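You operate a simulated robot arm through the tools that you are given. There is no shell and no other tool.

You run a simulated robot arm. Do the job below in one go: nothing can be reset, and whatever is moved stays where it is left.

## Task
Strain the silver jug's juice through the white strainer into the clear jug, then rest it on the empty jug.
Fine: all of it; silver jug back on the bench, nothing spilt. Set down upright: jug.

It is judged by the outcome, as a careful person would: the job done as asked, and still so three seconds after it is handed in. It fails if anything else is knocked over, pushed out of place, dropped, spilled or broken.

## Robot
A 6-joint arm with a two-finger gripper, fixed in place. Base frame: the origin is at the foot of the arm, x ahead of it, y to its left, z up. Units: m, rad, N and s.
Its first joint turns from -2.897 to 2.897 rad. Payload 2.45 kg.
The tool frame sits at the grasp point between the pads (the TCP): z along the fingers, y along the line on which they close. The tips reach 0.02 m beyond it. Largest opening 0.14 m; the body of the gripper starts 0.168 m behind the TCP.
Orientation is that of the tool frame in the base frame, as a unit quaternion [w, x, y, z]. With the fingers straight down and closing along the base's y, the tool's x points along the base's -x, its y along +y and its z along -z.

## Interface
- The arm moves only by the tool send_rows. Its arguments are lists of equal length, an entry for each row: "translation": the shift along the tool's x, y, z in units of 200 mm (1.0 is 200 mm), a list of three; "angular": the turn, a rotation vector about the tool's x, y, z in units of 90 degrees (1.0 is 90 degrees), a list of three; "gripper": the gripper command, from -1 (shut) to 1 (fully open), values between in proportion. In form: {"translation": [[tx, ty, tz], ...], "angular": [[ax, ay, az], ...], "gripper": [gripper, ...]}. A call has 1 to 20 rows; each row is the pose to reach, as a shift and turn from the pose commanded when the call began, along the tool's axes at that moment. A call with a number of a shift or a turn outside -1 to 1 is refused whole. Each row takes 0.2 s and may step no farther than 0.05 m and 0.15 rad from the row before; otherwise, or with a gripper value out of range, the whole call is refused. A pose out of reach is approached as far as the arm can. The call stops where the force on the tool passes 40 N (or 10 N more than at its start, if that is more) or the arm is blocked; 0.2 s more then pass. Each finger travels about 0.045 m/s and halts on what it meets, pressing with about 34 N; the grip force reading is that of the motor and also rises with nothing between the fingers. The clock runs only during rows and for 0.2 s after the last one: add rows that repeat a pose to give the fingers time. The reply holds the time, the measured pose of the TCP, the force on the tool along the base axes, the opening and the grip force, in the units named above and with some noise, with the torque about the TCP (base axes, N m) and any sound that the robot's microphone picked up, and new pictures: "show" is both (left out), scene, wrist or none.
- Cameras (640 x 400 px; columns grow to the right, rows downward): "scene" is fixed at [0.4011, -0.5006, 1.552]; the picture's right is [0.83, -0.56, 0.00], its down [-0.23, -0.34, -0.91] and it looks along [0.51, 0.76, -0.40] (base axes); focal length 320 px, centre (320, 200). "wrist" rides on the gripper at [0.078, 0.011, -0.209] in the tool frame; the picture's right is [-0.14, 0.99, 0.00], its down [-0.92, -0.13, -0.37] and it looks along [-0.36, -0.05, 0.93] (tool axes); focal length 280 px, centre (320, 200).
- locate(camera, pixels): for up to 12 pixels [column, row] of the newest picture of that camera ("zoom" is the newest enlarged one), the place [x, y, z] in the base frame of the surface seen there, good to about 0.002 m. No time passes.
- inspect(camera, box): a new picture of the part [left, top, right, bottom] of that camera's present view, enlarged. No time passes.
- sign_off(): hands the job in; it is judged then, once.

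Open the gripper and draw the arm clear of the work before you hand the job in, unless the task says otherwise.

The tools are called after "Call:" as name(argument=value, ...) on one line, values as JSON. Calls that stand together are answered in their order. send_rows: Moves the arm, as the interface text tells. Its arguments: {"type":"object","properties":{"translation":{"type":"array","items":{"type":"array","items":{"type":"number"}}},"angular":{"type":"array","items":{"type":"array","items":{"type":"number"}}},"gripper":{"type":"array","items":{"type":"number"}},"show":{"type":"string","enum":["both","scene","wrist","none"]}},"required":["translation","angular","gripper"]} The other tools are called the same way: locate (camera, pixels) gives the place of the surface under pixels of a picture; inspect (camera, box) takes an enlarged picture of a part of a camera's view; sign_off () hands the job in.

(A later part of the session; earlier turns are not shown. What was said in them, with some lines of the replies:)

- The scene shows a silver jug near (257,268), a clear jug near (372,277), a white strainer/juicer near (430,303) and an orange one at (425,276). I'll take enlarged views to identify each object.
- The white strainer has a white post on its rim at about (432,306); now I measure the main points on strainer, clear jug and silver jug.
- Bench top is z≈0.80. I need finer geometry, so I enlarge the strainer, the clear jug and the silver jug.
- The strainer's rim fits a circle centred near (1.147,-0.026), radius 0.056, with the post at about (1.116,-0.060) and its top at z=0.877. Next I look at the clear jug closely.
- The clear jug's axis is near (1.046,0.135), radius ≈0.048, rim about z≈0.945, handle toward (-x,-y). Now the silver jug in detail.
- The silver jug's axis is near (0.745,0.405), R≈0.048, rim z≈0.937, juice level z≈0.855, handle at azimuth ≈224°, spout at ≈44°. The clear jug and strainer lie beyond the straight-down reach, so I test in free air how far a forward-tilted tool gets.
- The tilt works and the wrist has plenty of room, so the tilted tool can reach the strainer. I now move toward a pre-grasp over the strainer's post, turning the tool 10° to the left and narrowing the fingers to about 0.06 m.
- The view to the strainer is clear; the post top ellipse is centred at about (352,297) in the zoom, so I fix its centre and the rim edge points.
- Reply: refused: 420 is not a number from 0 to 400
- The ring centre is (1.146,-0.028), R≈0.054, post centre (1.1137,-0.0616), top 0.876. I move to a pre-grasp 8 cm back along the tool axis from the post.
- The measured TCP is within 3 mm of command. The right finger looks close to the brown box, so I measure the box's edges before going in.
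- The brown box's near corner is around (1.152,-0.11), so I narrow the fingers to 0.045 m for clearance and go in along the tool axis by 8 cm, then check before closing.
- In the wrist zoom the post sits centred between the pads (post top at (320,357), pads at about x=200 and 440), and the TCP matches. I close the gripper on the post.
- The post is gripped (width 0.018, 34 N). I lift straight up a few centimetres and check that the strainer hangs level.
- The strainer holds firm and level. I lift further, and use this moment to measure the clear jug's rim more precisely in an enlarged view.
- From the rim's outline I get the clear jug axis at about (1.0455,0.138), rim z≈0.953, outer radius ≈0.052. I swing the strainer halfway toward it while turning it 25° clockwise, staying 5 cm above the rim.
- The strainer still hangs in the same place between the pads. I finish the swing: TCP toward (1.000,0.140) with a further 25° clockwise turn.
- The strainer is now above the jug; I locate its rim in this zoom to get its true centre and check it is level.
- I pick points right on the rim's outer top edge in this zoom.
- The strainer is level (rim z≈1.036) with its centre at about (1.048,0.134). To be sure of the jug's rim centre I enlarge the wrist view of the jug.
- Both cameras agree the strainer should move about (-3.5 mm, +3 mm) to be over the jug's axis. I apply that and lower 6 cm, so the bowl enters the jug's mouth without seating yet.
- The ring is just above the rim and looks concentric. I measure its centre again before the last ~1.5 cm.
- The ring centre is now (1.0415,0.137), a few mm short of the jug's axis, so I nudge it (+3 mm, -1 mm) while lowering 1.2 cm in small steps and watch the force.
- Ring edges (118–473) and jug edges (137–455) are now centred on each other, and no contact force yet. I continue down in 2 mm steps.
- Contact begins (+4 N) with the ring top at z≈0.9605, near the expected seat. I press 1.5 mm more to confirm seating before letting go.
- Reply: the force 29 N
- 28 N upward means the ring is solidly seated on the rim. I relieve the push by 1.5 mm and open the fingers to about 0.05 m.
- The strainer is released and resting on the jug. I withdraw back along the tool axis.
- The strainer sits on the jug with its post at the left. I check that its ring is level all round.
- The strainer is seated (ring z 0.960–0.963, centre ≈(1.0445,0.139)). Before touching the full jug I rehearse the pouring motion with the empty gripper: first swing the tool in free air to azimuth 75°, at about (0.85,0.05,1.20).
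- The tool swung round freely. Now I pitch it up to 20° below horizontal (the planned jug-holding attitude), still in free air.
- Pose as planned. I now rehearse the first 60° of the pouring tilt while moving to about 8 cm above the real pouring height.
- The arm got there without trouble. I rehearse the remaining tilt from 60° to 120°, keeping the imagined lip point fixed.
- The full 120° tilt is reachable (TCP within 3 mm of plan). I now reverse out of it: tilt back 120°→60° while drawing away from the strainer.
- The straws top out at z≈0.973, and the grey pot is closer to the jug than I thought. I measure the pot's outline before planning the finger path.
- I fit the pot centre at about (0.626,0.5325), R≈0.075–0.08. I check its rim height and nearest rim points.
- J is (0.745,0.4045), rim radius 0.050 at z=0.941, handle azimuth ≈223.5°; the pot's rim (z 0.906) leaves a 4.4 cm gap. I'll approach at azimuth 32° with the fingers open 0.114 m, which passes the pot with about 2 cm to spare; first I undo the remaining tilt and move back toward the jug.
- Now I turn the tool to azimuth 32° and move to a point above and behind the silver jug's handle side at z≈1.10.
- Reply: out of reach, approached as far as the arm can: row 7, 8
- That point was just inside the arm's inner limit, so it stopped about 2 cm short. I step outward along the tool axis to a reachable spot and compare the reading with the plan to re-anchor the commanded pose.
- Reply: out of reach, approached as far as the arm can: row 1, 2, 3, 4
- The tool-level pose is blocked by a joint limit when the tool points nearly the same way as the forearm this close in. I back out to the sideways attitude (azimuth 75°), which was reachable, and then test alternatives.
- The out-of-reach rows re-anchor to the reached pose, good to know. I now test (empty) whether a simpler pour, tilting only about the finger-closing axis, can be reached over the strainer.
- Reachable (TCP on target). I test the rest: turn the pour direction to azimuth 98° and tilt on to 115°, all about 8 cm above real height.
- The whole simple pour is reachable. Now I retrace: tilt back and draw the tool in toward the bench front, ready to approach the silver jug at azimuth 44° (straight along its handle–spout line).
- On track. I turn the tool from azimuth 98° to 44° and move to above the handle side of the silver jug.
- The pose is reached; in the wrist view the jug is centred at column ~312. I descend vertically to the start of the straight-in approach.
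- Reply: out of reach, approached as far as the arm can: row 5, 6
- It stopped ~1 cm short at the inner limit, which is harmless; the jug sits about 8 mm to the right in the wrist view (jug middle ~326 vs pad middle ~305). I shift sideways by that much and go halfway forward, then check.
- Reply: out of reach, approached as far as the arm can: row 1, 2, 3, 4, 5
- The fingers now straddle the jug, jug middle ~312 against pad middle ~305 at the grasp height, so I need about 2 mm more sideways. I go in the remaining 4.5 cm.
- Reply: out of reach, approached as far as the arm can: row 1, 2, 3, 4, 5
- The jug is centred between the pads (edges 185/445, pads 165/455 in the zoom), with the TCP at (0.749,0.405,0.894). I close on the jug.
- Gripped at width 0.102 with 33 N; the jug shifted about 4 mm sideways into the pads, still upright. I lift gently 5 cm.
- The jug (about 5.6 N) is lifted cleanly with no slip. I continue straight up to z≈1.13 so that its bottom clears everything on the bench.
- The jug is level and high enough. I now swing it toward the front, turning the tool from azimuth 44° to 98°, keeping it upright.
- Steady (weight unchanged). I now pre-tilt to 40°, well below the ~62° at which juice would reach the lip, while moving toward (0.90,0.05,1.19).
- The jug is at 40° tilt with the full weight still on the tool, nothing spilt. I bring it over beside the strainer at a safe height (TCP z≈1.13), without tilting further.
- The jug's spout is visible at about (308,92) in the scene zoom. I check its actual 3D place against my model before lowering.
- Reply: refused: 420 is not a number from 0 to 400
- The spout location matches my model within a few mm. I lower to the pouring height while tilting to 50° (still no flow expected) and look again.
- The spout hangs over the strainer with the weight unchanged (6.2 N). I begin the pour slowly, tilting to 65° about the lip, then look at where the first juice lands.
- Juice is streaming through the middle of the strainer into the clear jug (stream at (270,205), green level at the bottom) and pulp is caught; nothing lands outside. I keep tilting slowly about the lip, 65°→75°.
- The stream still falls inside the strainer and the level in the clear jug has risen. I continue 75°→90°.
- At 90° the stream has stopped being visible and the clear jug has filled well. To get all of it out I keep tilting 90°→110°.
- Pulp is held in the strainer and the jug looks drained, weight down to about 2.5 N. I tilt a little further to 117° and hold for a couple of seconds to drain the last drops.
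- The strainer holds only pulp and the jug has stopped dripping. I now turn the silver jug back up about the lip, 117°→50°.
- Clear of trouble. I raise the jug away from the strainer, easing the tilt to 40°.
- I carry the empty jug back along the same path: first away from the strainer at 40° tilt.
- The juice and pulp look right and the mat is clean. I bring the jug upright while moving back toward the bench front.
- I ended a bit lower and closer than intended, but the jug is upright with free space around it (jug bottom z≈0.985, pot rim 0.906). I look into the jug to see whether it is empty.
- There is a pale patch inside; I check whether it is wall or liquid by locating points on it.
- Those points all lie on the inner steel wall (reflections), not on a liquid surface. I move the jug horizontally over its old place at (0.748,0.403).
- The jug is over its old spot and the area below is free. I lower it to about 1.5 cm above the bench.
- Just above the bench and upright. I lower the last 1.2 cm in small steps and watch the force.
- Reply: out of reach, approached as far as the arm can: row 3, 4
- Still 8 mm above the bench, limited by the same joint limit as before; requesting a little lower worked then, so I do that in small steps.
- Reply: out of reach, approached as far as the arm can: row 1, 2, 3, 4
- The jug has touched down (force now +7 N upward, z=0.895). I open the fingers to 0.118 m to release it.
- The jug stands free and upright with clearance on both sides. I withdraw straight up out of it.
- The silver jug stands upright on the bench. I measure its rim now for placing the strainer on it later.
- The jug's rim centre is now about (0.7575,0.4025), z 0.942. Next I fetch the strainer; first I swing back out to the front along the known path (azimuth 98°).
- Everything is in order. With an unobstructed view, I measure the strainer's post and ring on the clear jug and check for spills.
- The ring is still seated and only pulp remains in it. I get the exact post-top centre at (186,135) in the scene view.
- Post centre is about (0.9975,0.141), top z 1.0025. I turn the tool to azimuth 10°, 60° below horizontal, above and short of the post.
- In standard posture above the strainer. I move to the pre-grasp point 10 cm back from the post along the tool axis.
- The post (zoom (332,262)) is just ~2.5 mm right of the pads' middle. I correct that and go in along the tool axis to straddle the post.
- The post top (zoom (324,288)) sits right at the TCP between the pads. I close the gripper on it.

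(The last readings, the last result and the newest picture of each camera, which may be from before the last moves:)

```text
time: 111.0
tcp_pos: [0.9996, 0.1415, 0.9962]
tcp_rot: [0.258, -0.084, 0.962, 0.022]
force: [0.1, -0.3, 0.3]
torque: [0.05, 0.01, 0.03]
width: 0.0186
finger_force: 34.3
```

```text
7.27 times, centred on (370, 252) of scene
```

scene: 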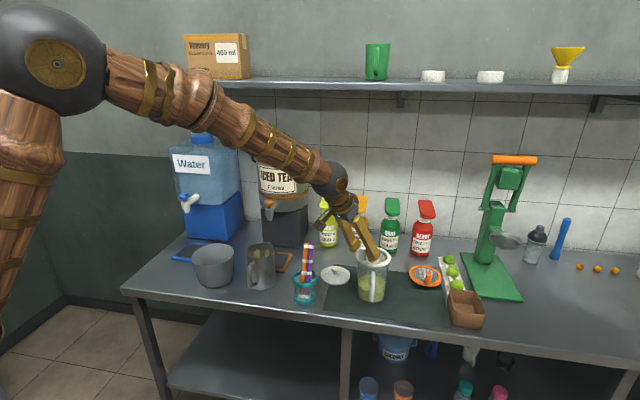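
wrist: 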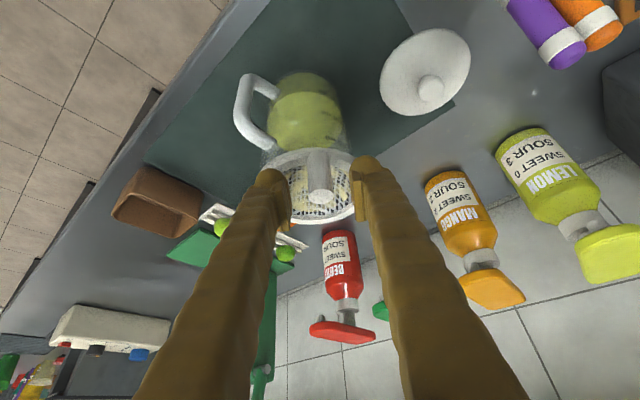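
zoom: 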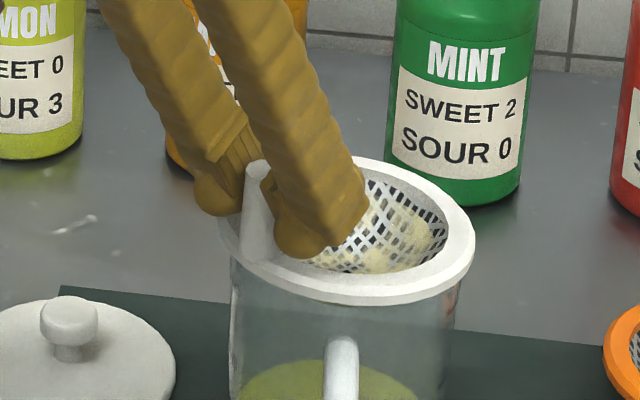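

Gripped (width 0.0186). I lift the strainer slowly off the clear jug and hold it above for a moment so anything left drips into the jug.

Call:
send_rows(translation=[[-0.0125, 0, -0.0217], [-0.0375, 0, -0.065], [-0.0625, 0, -0.1083], [-0.1, 0, -0.1732], [-0.15, 0, -0.2598], [-0.15, 0, -0.2598], [-0.15, 0, -0.2598], [-0.15, 0, -0.2598], [-0.15, 0, -0.2598], [-0.15, 0, -0.2598], [-0.15, 0, -0.2598], [-0.15, 0, -0.2598]], angular=[[0, 0, 0], [0, 0, 0], [0, 0, 0], [0, 0, 0], [0, 0, 0], [0, 0, 0], [0, 0, 0], [0, 0, 0], [0, 0, 0], [0, 0, 0], [0, 0, 0], [0, 0, 0]], gripper=[-1, -1, -1, -1, -1, -1, -1, -1, -1, -1, -1, -1])

Call:
inspect(camera="scene", box=[330, 215, 426, 310])

Call:
inspect(camera="wrist", box=[240, 110, 400, 230])

```text
time: 113.6
tcp_pos: [0.9978, 0.1399, 1.0562]
tcp_rot: [0.258, -0.085, 0.962, 0.023]
force: [0.9, 1.0, -0.1]
torque: [0.0, 0.03, 0.0]
width: 0.0182
finger_force: 34.2
```

scene: 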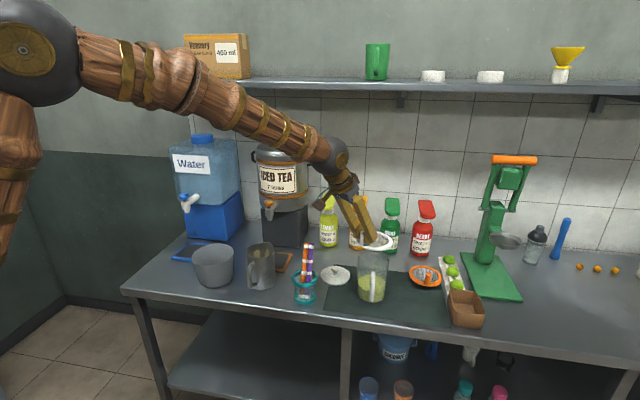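
wrist: 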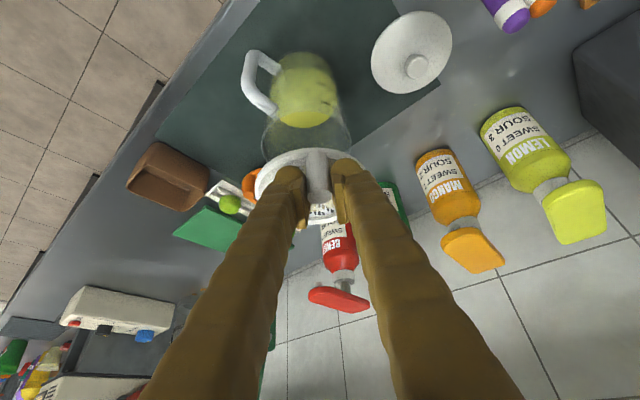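

```text
4.21 times, centred on (378, 262) of scene
```

zoom: 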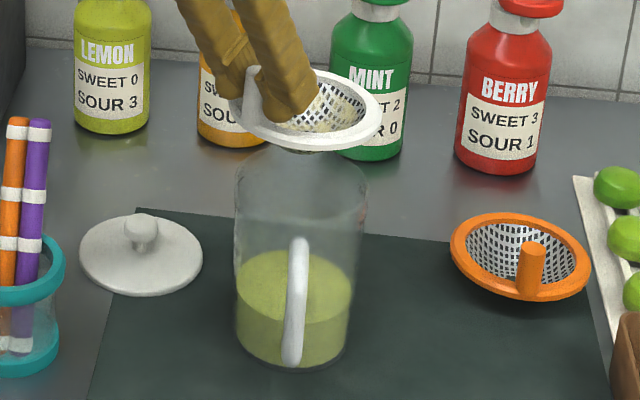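

```text
3.33 times, centred on (320, 170) of wrist
```

zoom: 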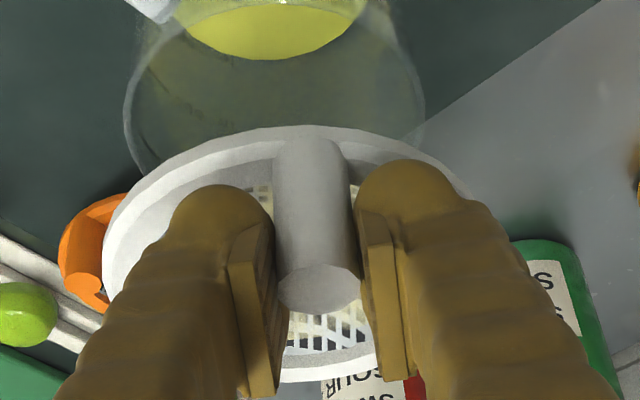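

The strainer came off cleanly, the clear jug stands with clear green juice in it. I check the juice level to be sure about the amount, and measure the silver jug's rim again.

Call:
locate(camera="zoom", pixels=[[270, 280], [330, 275], [265, 300], [330, 300], [255, 120], [300, 148], [350, 140], [380, 105]])

Call:
inspect(camera="scene", box=[232, 235, 296, 275])

Call:
locate(camera="zoom", pixels=[[150, 120], [155, 145], [175, 170], [210, 190], [260, 200], [310, 195], [360, 180], [410, 155], [425, 130], [200, 85], [270, 65], [380, 55]])

```text
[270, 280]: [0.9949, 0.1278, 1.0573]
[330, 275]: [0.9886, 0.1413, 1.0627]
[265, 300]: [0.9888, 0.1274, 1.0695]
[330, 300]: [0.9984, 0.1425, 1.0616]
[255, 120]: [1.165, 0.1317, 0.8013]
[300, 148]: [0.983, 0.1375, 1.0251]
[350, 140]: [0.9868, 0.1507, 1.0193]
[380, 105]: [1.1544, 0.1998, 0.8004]
```

```text
10.00 times, centred on (264, 255) of scene
```

zoom: 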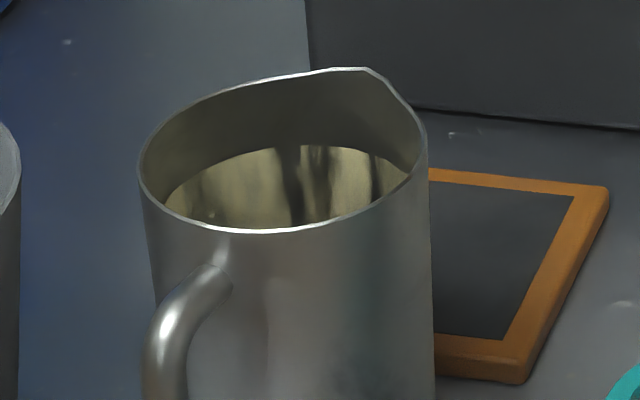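

```text
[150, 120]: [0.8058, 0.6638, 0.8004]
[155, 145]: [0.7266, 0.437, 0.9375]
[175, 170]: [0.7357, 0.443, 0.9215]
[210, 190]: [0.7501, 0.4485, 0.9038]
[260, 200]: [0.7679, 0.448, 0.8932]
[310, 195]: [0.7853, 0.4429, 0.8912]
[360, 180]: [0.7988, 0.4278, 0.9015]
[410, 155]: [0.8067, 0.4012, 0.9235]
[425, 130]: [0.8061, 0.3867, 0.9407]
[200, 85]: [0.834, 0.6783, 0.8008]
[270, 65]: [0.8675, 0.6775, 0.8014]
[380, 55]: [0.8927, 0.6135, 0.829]
```

I pick points right on the silver jug's rim edge for a good fit.

Call:
locate(camera="zoom", pixels=[[141, 180], [150, 196], [170, 212], [205, 226], [250, 233], [295, 233], [340, 224], [375, 208], [405, 184], [424, 155], [426, 135], [366, 68]])

Call:
inspect(camera="scene", box=[340, 250, 404, 310])

Call:
locate(camera="zoom", pixels=[[280, 170], [340, 170], [250, 180], [370, 180], [240, 200], [380, 210], [350, 190], [270, 190]])

```text
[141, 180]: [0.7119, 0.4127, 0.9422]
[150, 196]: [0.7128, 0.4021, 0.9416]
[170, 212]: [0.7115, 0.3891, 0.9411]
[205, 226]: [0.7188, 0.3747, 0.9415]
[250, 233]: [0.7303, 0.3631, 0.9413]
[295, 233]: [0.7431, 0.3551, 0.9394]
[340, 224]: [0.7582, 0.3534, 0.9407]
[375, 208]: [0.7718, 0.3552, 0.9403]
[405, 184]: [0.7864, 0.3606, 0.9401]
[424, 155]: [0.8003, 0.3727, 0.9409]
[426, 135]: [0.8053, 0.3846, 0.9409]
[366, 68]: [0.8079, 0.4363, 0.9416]
```

```text
6.67 times, centred on (372, 280) of scene
```

zoom: 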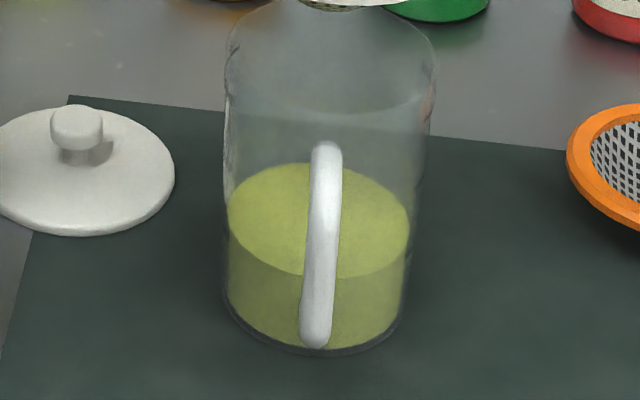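

```text
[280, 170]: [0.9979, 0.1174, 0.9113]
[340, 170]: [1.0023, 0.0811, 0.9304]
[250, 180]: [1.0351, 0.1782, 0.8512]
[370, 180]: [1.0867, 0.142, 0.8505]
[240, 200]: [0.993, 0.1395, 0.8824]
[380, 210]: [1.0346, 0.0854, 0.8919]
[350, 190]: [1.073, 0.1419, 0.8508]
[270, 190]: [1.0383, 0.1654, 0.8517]
```

Clear jug: juice surface at z≈0.851, a matching amount. Silver rim: centre (0.7595,0.403), R≈0.050, z 0.941. I raise the strainer to pass well above the straws (0.973) and carry it half-way.

Call:
send_rows(translation=[[-0.0875, 0, -0.1515], [-0.175, 0, -0.303], [-0.0738, 0.1475, -0.3614], [0.0274, 0.295, -0.4198], [0.1286, 0.4426, -0.4782], [0.2298, 0.59, -0.5366], [0.331, 0.7377, -0.595], [0.331, 0.7377, -0.595]], angular=[[0, 0, 0], [0, 0, 0], [-0.0111, 0, -0.0192], [-0.0222, 0, -0.0385], [-0.0333, 0, -0.0577], [-0.0444, 0, -0.077], [-0.0556, 0, -0.0962], [-0.0556, 0, -0.0962]], gripper=[-1, -1, -1, -1, -1, -1, -1, -1])

```text
time: 115.4
tcp_pos: [0.8604, 0.2681, 1.1263]
tcp_rot: [0.255, -0.168, 0.951, 0.045]
force: [-0.4, 1.0, -0.9]
torque: [0.01, 0.03, 0.01]
width: 0.0185
finger_force: 33.7
```

scene: 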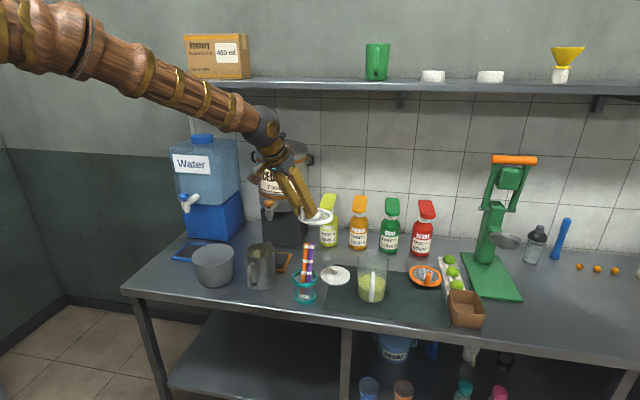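
wrist: 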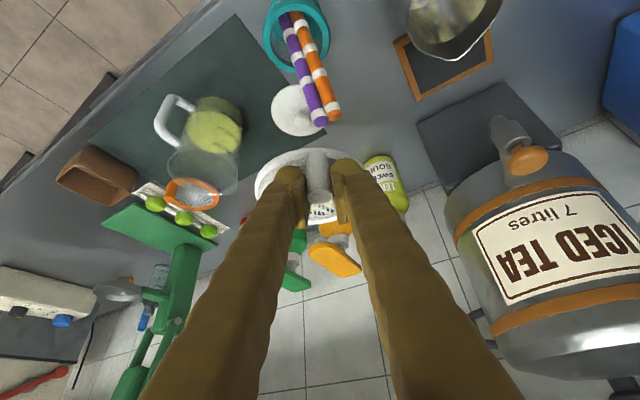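

Good so far. I glance into the silver jug with the wrist camera and then carry the strainer the rest of the way above it.

Call:
inspect(camera="wrist", box=[390, 0, 518, 80])

Call:
send_rows(translation=[[0.0701, 0.1365, -0.0347], [0.1402, 0.273, -0.0693], [0.2103, 0.4095, -0.104], [0.2803, 0.546, -0.1387], [0.3504, 0.6825, -0.1733], [0.4205, 0.819, -0.208], [0.4205, 0.819, -0.208]], angular=[[-0.0093, 0, -0.016], [-0.0185, 0, -0.0321], [-0.0278, 0, -0.0481], [-0.0371, 0, -0.0641], [-0.0463, 0, -0.0802], [-0.0556, 0, -0.0962], [-0.0556, 0, -0.0962]], gripper=[-1, -1, -1, -1, -1, -1, -1])

Call:
inspect(camera="scene", box=[220, 200, 316, 270])

Call:
inspect(camera="wrist", box=[220, 40, 444, 210])

```text
5.00 times, centred on (454, 40) of wrist
```

zoom: 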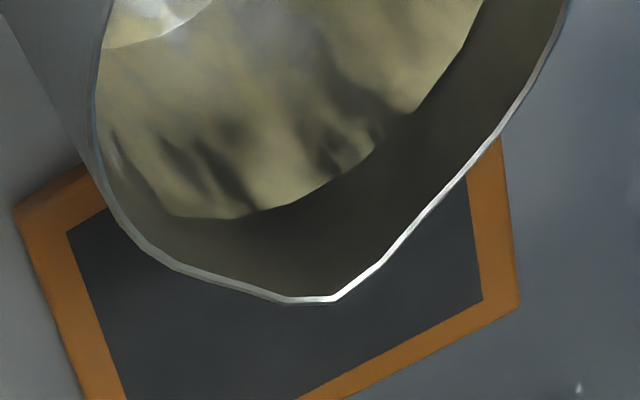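

```text
time: 117.0
tcp_pos: [0.7153, 0.3898, 1.121]
tcp_rot: [0.25, -0.25, 0.933, 0.067]
force: [-0.4, -0.1, -0.5]
torque: [-0.03, 0.0, 0.0]
width: 0.0183
finger_force: 34.4
```

scene: 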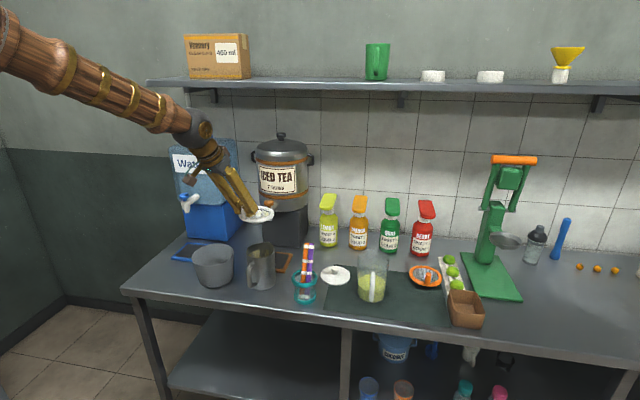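
wrist: 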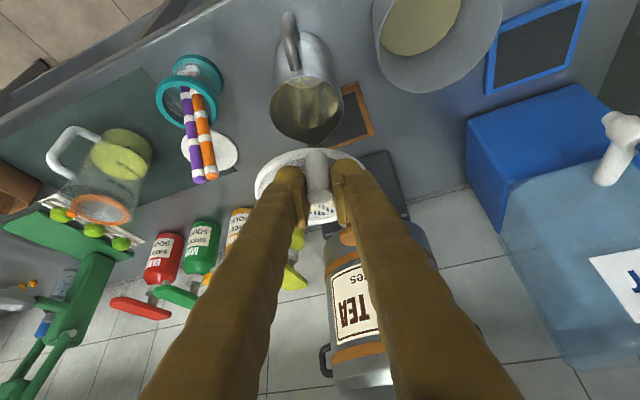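

```text
5.71 times, centred on (268, 235) of scene
```

zoom: 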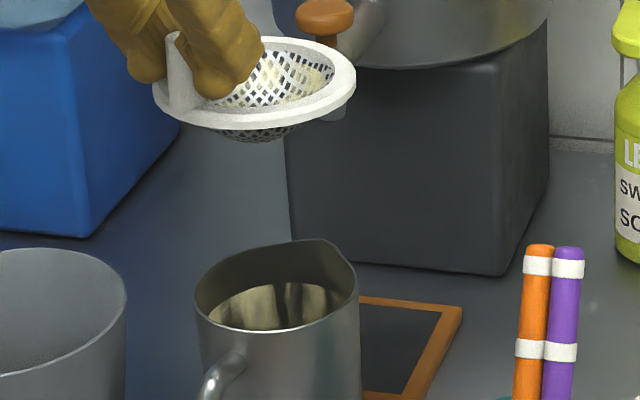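

```text
2.35 times, centred on (332, 125) of wrist
```

zoom: 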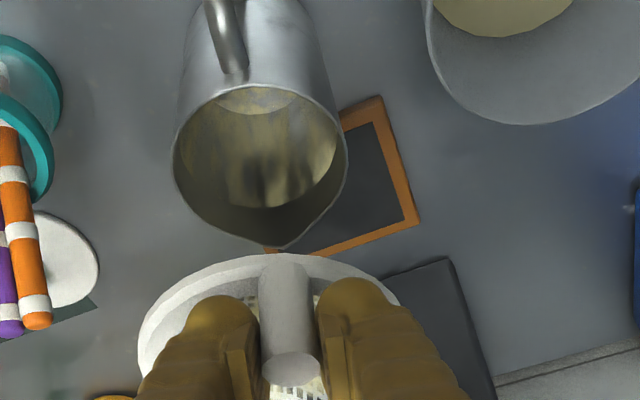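

In the wrist view I can see into the silver jug: stained walls and the bottom disc. I zoom in to be sure that no juice is left.

Call:
inspect(camera="wrist", box=[264, 60, 344, 150])

Call:
locate(camera="zoom", pixels=[[290, 120], [330, 115], [260, 118], [310, 130], [310, 170], [300, 250], [350, 200], [240, 180]])

Call:
inspect(camera="scene", box=[240, 200, 280, 225])

Call:
locate(camera="zoom", pixels=[[525, 135], [515, 170], [480, 200], [430, 222], [370, 235], [310, 235], [250, 225], [200, 205], [505, 100], [470, 75], [420, 55], [370, 45]])

```text
4.44 times, centred on (304, 105) of wrist
```

zoom: 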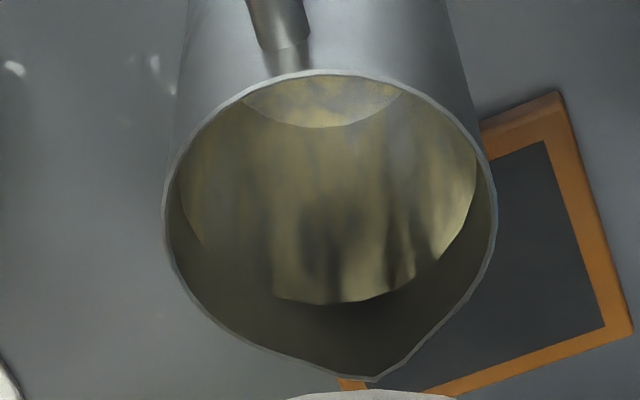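

```text
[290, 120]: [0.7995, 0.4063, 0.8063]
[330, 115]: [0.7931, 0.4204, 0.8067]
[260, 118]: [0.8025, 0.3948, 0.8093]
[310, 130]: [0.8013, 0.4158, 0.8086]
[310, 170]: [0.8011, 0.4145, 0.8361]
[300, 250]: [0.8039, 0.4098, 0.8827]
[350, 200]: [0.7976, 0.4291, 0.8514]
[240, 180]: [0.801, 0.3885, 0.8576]
```

```text
16.00 times, centred on (260, 212) of scene
```

zoom: 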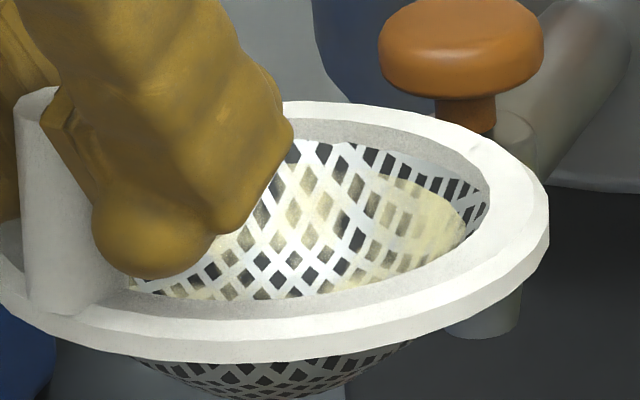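

```text
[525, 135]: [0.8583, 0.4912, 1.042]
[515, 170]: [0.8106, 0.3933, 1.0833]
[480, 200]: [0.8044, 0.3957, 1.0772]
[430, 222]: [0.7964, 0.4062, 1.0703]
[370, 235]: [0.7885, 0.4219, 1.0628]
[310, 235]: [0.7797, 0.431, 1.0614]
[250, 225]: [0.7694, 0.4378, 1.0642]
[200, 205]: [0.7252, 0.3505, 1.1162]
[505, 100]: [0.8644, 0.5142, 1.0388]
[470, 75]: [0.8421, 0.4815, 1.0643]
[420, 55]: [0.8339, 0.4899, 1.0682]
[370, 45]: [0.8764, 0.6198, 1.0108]
```

The bottom is bare steel (z≈0.807) with only a wet stain, so the jug is empty. Now I measure the strainer's ring in the scene view.

Call:
locate(camera="zoom", pixels=[[543, 215], [535, 240], [500, 275], [440, 310], [370, 330], [300, 338], [220, 337], [150, 328], [520, 175], [470, 140], [400, 116], [330, 105]])

```text
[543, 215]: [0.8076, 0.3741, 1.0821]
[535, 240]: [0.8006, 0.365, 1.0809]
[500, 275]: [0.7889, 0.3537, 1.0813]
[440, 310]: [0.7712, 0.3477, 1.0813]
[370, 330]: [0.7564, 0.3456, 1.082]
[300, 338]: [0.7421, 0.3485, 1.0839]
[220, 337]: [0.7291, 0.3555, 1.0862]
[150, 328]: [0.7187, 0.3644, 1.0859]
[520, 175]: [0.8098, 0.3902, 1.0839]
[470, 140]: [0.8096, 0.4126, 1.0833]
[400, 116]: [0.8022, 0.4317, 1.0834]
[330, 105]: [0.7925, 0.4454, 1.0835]
```

The ring's centre is about (0.758,0.401), z≈1.083, against the jug's (0.7595,0.403). I nudge it (+1,+2 mm) and lower 11 cm, to just above seating.

Call:
send_rows(translation=[[0.03, 0.0065, 0.055], [0.09, 0.0065, 0.165], [0.15, 0.0065, 0.275], [0.21, 0.0065, 0.38], [0.2657, 0.0065, 0.482], [0.2657, 0.0065, 0.482]], angular=[[0, 0, 0], [0, 0, 0], [0, 0, 0], [0, 0, 0], [0, 0, 0], [0, 0, 0]], gripper=[-1, -1, -1, -1, -1, -1])

Call:
inspect(camera="scene", box=[232, 225, 296, 265])

Call:
inspect(camera="wrist", box=[220, 70, 444, 210])

```text
time: 118.4
tcp_pos: [0.7134, 0.3912, 1.0106]
tcp_rot: [0.25, -0.25, 0.933, 0.067]
force: [0.2, -1.0, -0.5]
torque: [-0.01, 0.02, -0.02]
width: 0.0184
finger_force: 33.8
```

scene: 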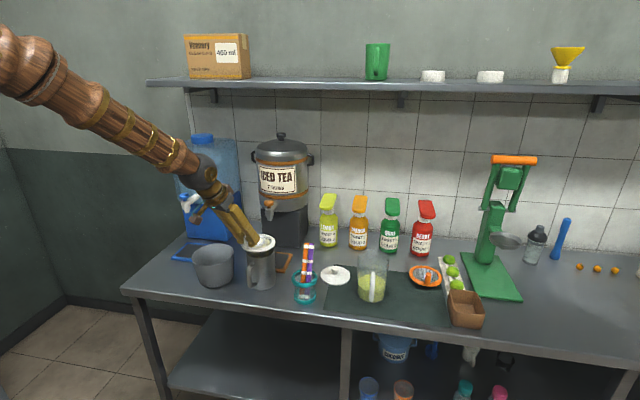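
wrist: 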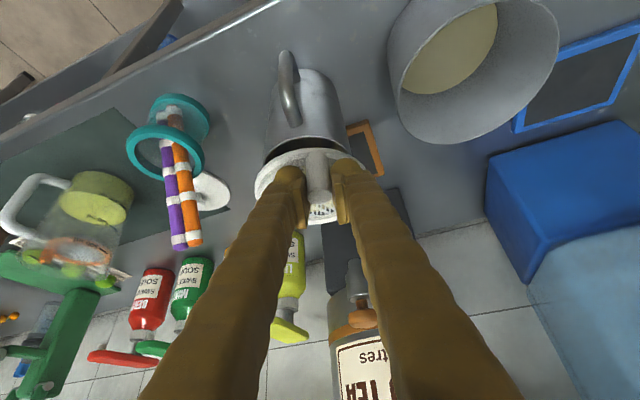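

```text
10.00 times, centred on (264, 245) of scene
```

zoom: 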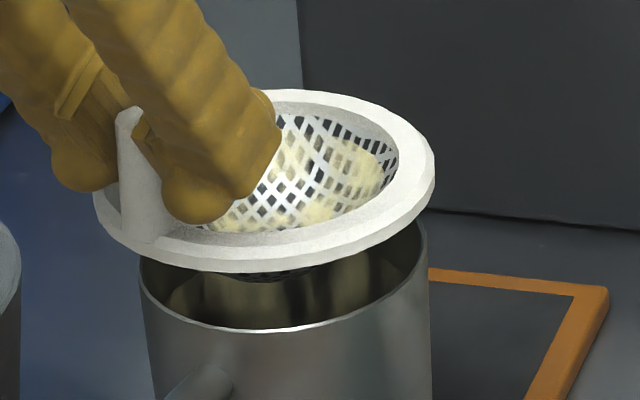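

```text
2.86 times, centred on (332, 140) of wrist
```

zoom: 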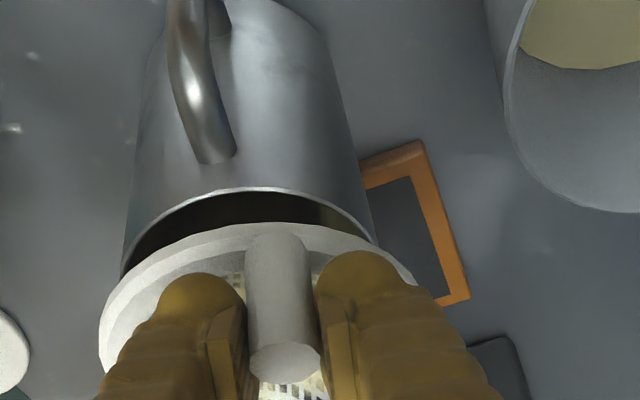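

The ring hovers ~3 cm above the rim; by its outline it's a few mm left of the jug's mouth. I measure the ring once more.

Call:
inspect(camera="scene", box=[240, 228, 280, 253])

Call:
locate(camera="zoom", pixels=[[510, 235], [500, 270], [460, 305], [400, 335], [330, 355], [250, 365], [170, 355], [100, 335], [500, 190], [450, 145], [380, 115], [320, 105]])

```text
16.00 times, centred on (260, 240) of scene
```

zoom: 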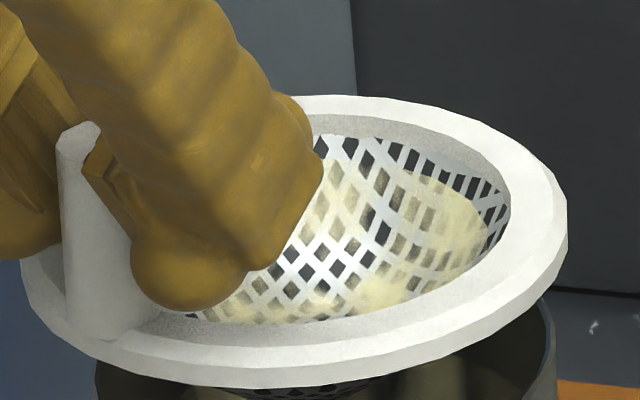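

```text
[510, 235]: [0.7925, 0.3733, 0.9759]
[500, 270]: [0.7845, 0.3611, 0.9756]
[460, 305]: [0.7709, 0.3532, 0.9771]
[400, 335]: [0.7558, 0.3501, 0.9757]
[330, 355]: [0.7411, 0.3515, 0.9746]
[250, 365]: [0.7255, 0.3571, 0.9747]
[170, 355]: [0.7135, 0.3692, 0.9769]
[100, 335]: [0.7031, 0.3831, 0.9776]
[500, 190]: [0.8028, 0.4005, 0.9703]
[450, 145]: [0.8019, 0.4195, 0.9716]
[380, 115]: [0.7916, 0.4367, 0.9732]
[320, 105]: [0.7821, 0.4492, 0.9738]
```

I sample again exactly along the outer top edge of the ring.

Call:
locate(camera="zoom", pixels=[[563, 212], [555, 240], [525, 277], [475, 310], [405, 340], [330, 358], [250, 366], [165, 357], [85, 333], [535, 167], [470, 127], [370, 99]])

```text
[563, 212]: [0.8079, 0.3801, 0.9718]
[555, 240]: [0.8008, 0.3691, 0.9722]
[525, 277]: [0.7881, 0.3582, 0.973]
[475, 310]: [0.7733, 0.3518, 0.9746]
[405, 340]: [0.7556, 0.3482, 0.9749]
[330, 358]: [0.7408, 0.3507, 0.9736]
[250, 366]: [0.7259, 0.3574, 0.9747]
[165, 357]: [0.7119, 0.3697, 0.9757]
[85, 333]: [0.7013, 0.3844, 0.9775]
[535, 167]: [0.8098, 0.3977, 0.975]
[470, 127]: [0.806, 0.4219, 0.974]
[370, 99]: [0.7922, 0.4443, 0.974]
```

Ring centre is (0.756,0.402), so I shift about +3.6 mm in x and lower another 1.8 cm.

Call:
send_rows(translation=[[-0.0138, -0.0077, 0.0083], [0.001, -0.0077, 0.034], [0.016, -0.0077, 0.06], [0.031, -0.0077, 0.0862], [0.031, -0.0077, 0.0862]], angular=[[0, 0, 0], [0, 0, 0], [0, 0, 0], [0, 0, 0], [0, 0, 0]], gripper=[-1, -1, -1, -1, -1], show="none")

Call:
inspect(camera="scene", box=[232, 228, 296, 268])

Call:
inspect(camera="wrist", box=[220, 70, 444, 210])

```text
time: 119.6
tcp_pos: [0.7171, 0.3894, 0.9925]
tcp_rot: [0.249, -0.251, 0.933, 0.068]
force: [-0.8, 0.6, -0.6]
torque: [-0.01, 0.02, 0.0]
width: 0.018
finger_force: 34.2
```

```text
10.00 times, centred on (264, 248) of scene
```

zoom: 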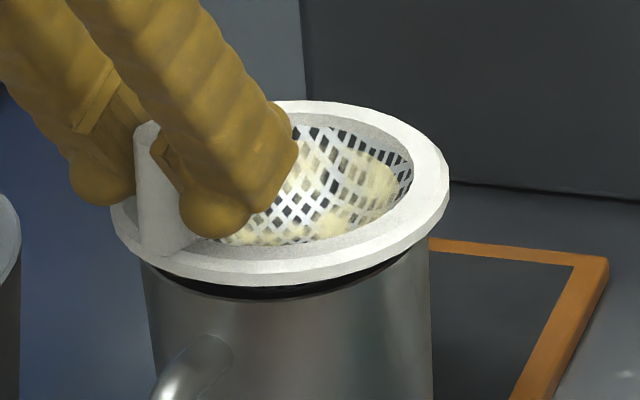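

```text
2.86 times, centred on (332, 140) of wrist
```

zoom: 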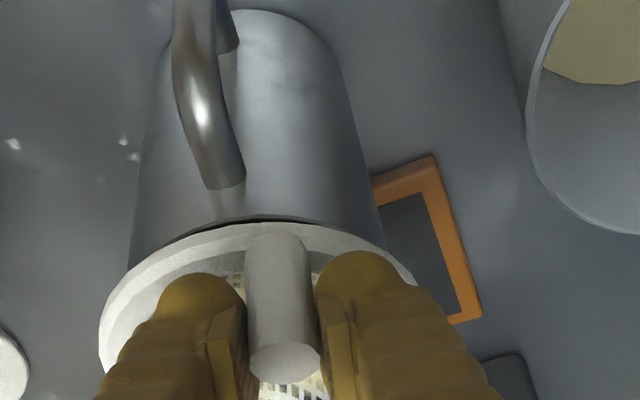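

The ring now overlaps the mouth nicely (ring 110–450, jug 141–430). I nudge 1 mm right and lower 6 mm more in small steps.

Call:
send_rows(translation=[[0.0038, -0.0055, 0.0115], [0.0083, -0.0055, 0.0193], [0.0128, -0.0055, 0.0272], [0.0128, -0.0055, 0.0272]], angular=[[0, 0, 0], [0, 0, 0], [0, 0, 0], [0, 0, 0]], gripper=[-1, -1, -1, -1], show="none")

Call:
inspect(camera="scene", box=[232, 228, 296, 268])

```text
time: 120.6
tcp_pos: [0.7197, 0.3902, 0.9863]
tcp_rot: [0.25, -0.25, 0.933, 0.067]
force: [-1.3, -1.4, 1.2]
torque: [0.03, -0.1, 0.01]
width: 0.0184
finger_force: 33.9
```

```text
10.00 times, centred on (264, 248) of scene
```

zoom: 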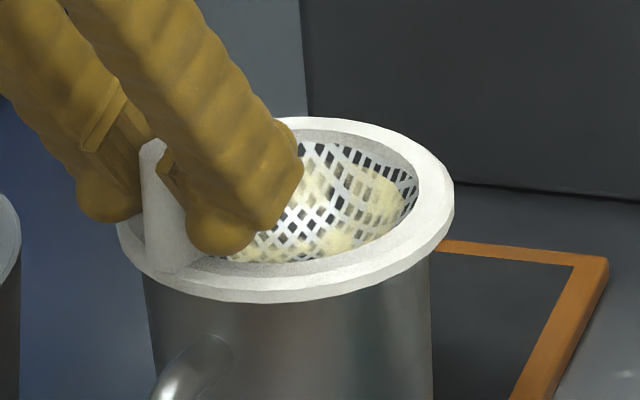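

Almost seated, with a first touch of force. I lower 2 mm more.

Call:
send_rows(translation=[[0.005, 0, 0.0087], [0.005, 0, 0.0087]], angular=[[0, 0, 0], [0, 0, 0]], gripper=[-1, -1], show="none")

Call:
inspect(camera="scene", box=[232, 228, 296, 268])

Call:
locate(camera="zoom", pixels=[[447, 195], [435, 225], [400, 255], [350, 275], [290, 285], [230, 285], [180, 275], [420, 160], [380, 138], [330, 125], [130, 240], [300, 122]])

```text
time: 121.2
tcp_pos: [0.7186, 0.3922, 0.9858]
tcp_rot: [0.251, -0.25, 0.933, 0.067]
force: [-6.5, -1.5, 23.2]
torque: [0.09, -0.02, 0.02]
width: 0.0182
finger_force: 34.4
```

```text
10.00 times, centred on (264, 248) of scene
```

zoom: 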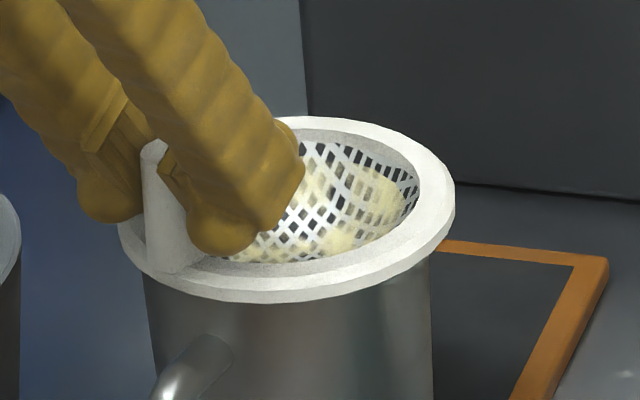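

```text
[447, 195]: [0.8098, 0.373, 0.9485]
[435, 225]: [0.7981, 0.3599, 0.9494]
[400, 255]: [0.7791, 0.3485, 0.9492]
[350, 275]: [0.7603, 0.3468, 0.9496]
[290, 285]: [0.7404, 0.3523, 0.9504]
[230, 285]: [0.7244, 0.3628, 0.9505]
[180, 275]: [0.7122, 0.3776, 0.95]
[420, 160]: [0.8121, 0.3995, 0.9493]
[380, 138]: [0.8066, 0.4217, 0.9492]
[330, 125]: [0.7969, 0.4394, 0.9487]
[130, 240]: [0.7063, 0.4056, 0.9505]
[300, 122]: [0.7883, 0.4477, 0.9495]
```

23 N: seated, and the ring is level all round at z≈0.949–0.950, centred on the jug. I relieve the push and open the fingers.

Call:
send_rows(translation=[[-0.0045, 0, -0.0078], [-0.0045, 0, -0.0078], [-0.0045, 0, -0.0078], [-0.0045, 0, -0.0078], [-0.0045, 0, -0.0078]], angular=[[0, 0, 0], [0, 0, 0], [0, 0, 0], [0, 0, 0], [0, 0, 0]], gripper=[-1, -0.6, -0.4, -0.286, -0.286])

Call:
inspect(camera="scene", box=[232, 228, 296, 268])

Call:
inspect(camera="wrist", box=[220, 70, 444, 230])

```text
time: 122.4
tcp_pos: [0.7193, 0.391, 0.9861]
tcp_rot: [0.25, -0.25, 0.933, 0.068]
force: [-0.1, 0.4, 0.4]
torque: [0.01, 0.02, -0.01]
width: 0.0501
finger_force: 0.0
```

scene: 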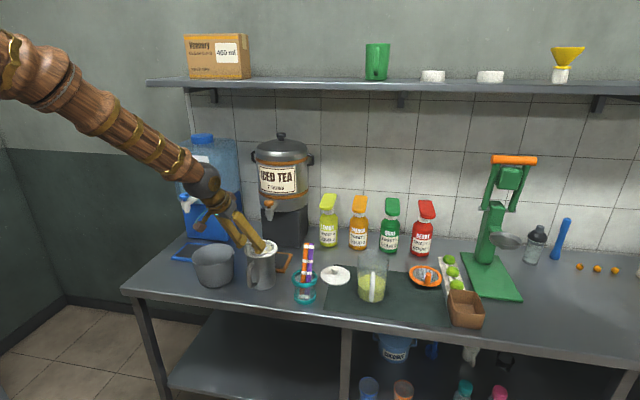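
wrist: 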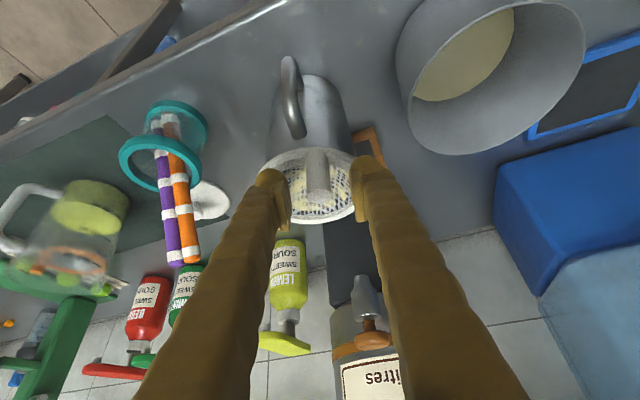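

```text
10.00 times, centred on (264, 248) of scene
```

zoom: 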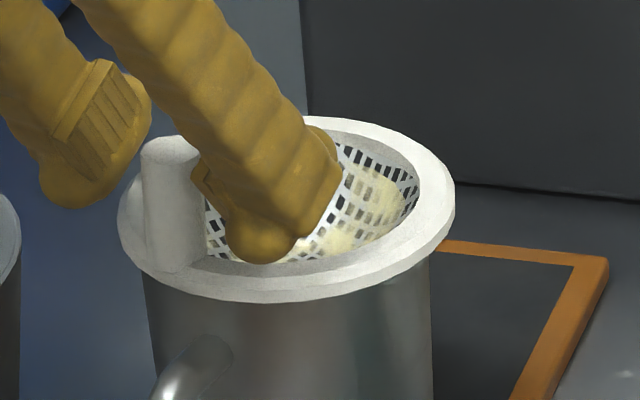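

```text
2.50 times, centred on (332, 150) of wrist
```

zoom: 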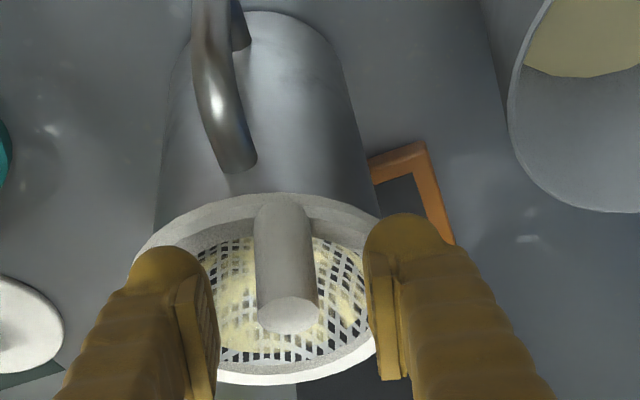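

The strainer rests on the empty silver jug, free of the fingers. I withdraw straight up.

Call:
send_rows(translation=[[-0.05, 0, -0.0866], [-0.125, 0, -0.2165], [-0.225, 0, -0.3897], [-0.325, 0, -0.5629], [-0.425, 0, -0.7361], [-0.5, 0, -0.866]], angular=[[0, 0, 0], [0, 0, 0], [0, 0, 0], [0, 0, 0], [0, 0, 0], [0, 0, 0]], gripper=[-0.286, -0.286, -0.286, -0.286, -0.286, -0.286])

Call:
inspect(camera="scene", box=[190, 225, 318, 305])

Call:
inspect(camera="scene", box=[310, 225, 500, 335])

```text
time: 123.8
tcp_pos: [0.7226, 0.3891, 1.1861]
tcp_rot: [0.251, -0.249, 0.933, 0.067]
force: [0.0, 0.2, 0.0]
torque: [0.03, 0.01, 0.0]
width: 0.0505
finger_force: 0.1
```

scene: 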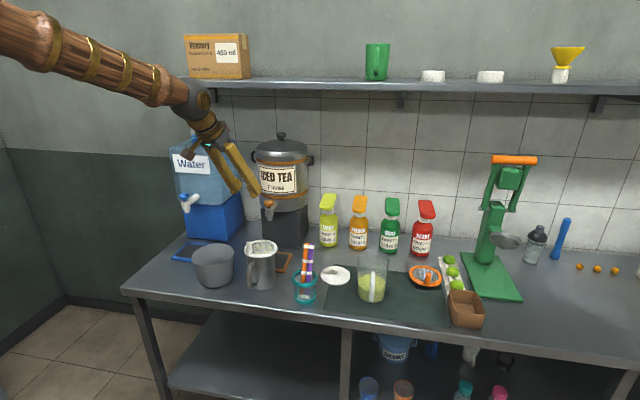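
wrist: 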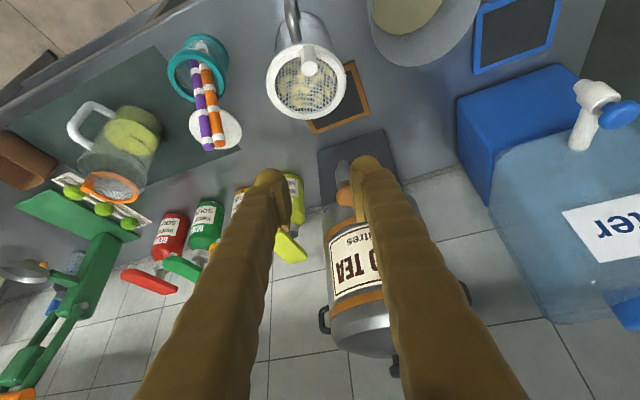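

```text
5.00 times, centred on (254, 265) of scene
```

zoom: 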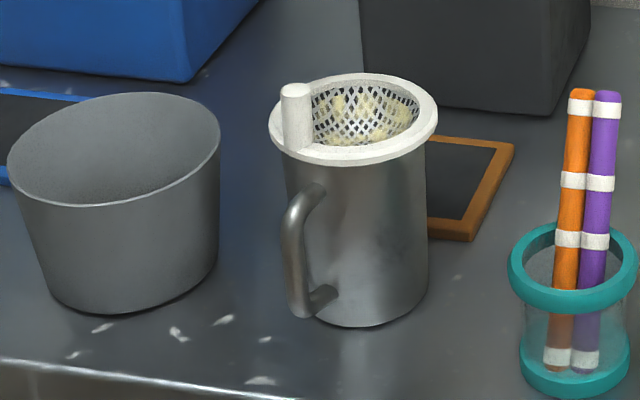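

```text
3.37 times, centred on (405, 280) of scene
```

zoom: 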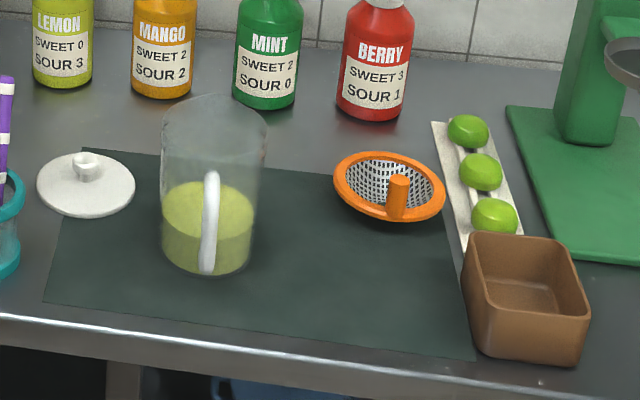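

Everything stands as it should: strainer level on the empty silver jug, strained juice in the clear jug, nothing spilt or displaced. I open the gripper and draw the arm clear, up and toward the front.

Call:
send_rows(translation=[[0.03, -0.05, -0.15], [0.09, -0.18, -0.26], [0.15, -0.31, -0.36], [0.2, -0.44, -0.45], [0.25, -0.57, -0.54], [0.298, -0.6957, -0.634], [0.298, -0.6957, -0.634], [0.298, -0.6957, -0.634]], angular=[[0, 0.03, 0], [0, 0.09, 0], [0, 0.15, 0], [0, 0.21, 0], [0, 0.27, 0], [0, 0.3333, 0], [0, 0.3333, 0], [0, 0.3333, 0]], gripper=[-0.286, 0, 0.5, 1, 1, 1, 1, 1])

Call:
inspect(camera="scene", box=[232, 228, 296, 268])

Call:
locate(camera="zoom", pixels=[[447, 195], [400, 255], [290, 285], [180, 275], [420, 160], [330, 125], [130, 240], [175, 150]])

```text
time: 125.6
tcp_pos: [0.6868, 0.2152, 1.2667]
tcp_rot: [0.0, -0.259, 0.966, 0.0]
force: [0.6, -0.8, 0.3]
torque: [0.0, 0.0, 0.02]
width: 0.1401
finger_force: 0.0
```

scene: 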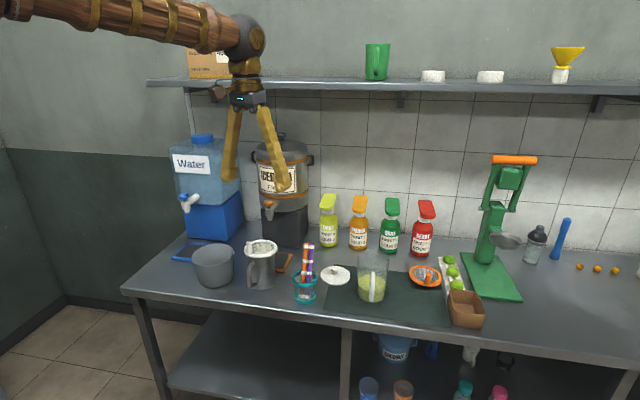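
wrist: 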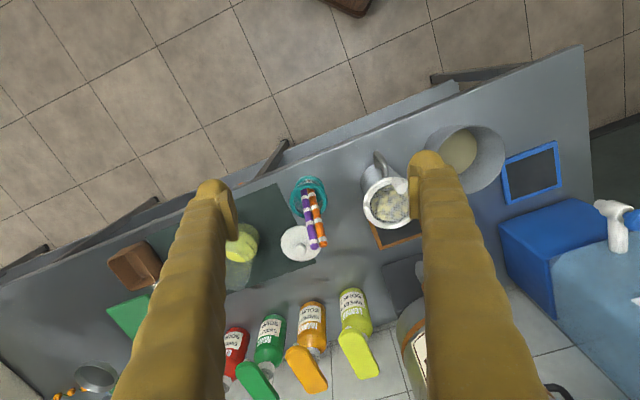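

```text
10.00 times, centred on (264, 248) of scene
```

zoom: 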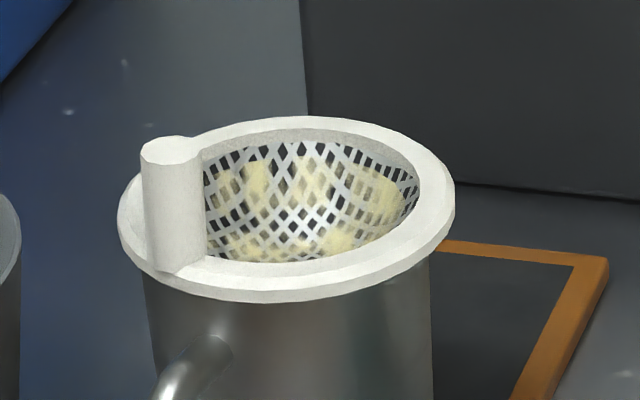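

```text
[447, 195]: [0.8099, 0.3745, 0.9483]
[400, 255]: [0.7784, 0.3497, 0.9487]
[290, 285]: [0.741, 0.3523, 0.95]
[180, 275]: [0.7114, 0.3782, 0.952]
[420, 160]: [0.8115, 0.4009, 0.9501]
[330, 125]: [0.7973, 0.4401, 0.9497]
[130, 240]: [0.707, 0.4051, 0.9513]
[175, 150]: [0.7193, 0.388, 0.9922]
```

The strainer sits level on the empty silver jug (ring z 0.948–0.952 all round). The juice is in the clear jug, both jugs are upright on the bench, and the arm is clear with its gripper open, so I hand the job in.

Call:
sign_off()

```text
The job is handed in.
```

I poured the silver jug's juice through the white strainer into the clear jug, set the silver jug back on the bench, and rested the strainer on it. The job is handed in.

- **Juice:** I tipped the silver jug to 117° and held it there about two seconds. Looking into it afterwards I saw only a stained bottom and walls. The level in the clear jug is roughly what the silver jug held, less the pulp, which stayed in the strainer.
- **Silver jug:** It stands upright and empty, about 1.5 cm from where it started.
- **Strainer:** It sits level on the silver jug's rim, centred to within a few millimetres.
- **Everything else:** I saw no spills on the mat or bench, and nothing else appeared to have moved.

The gripper is open and the arm is clear of the work, close to its starting position.
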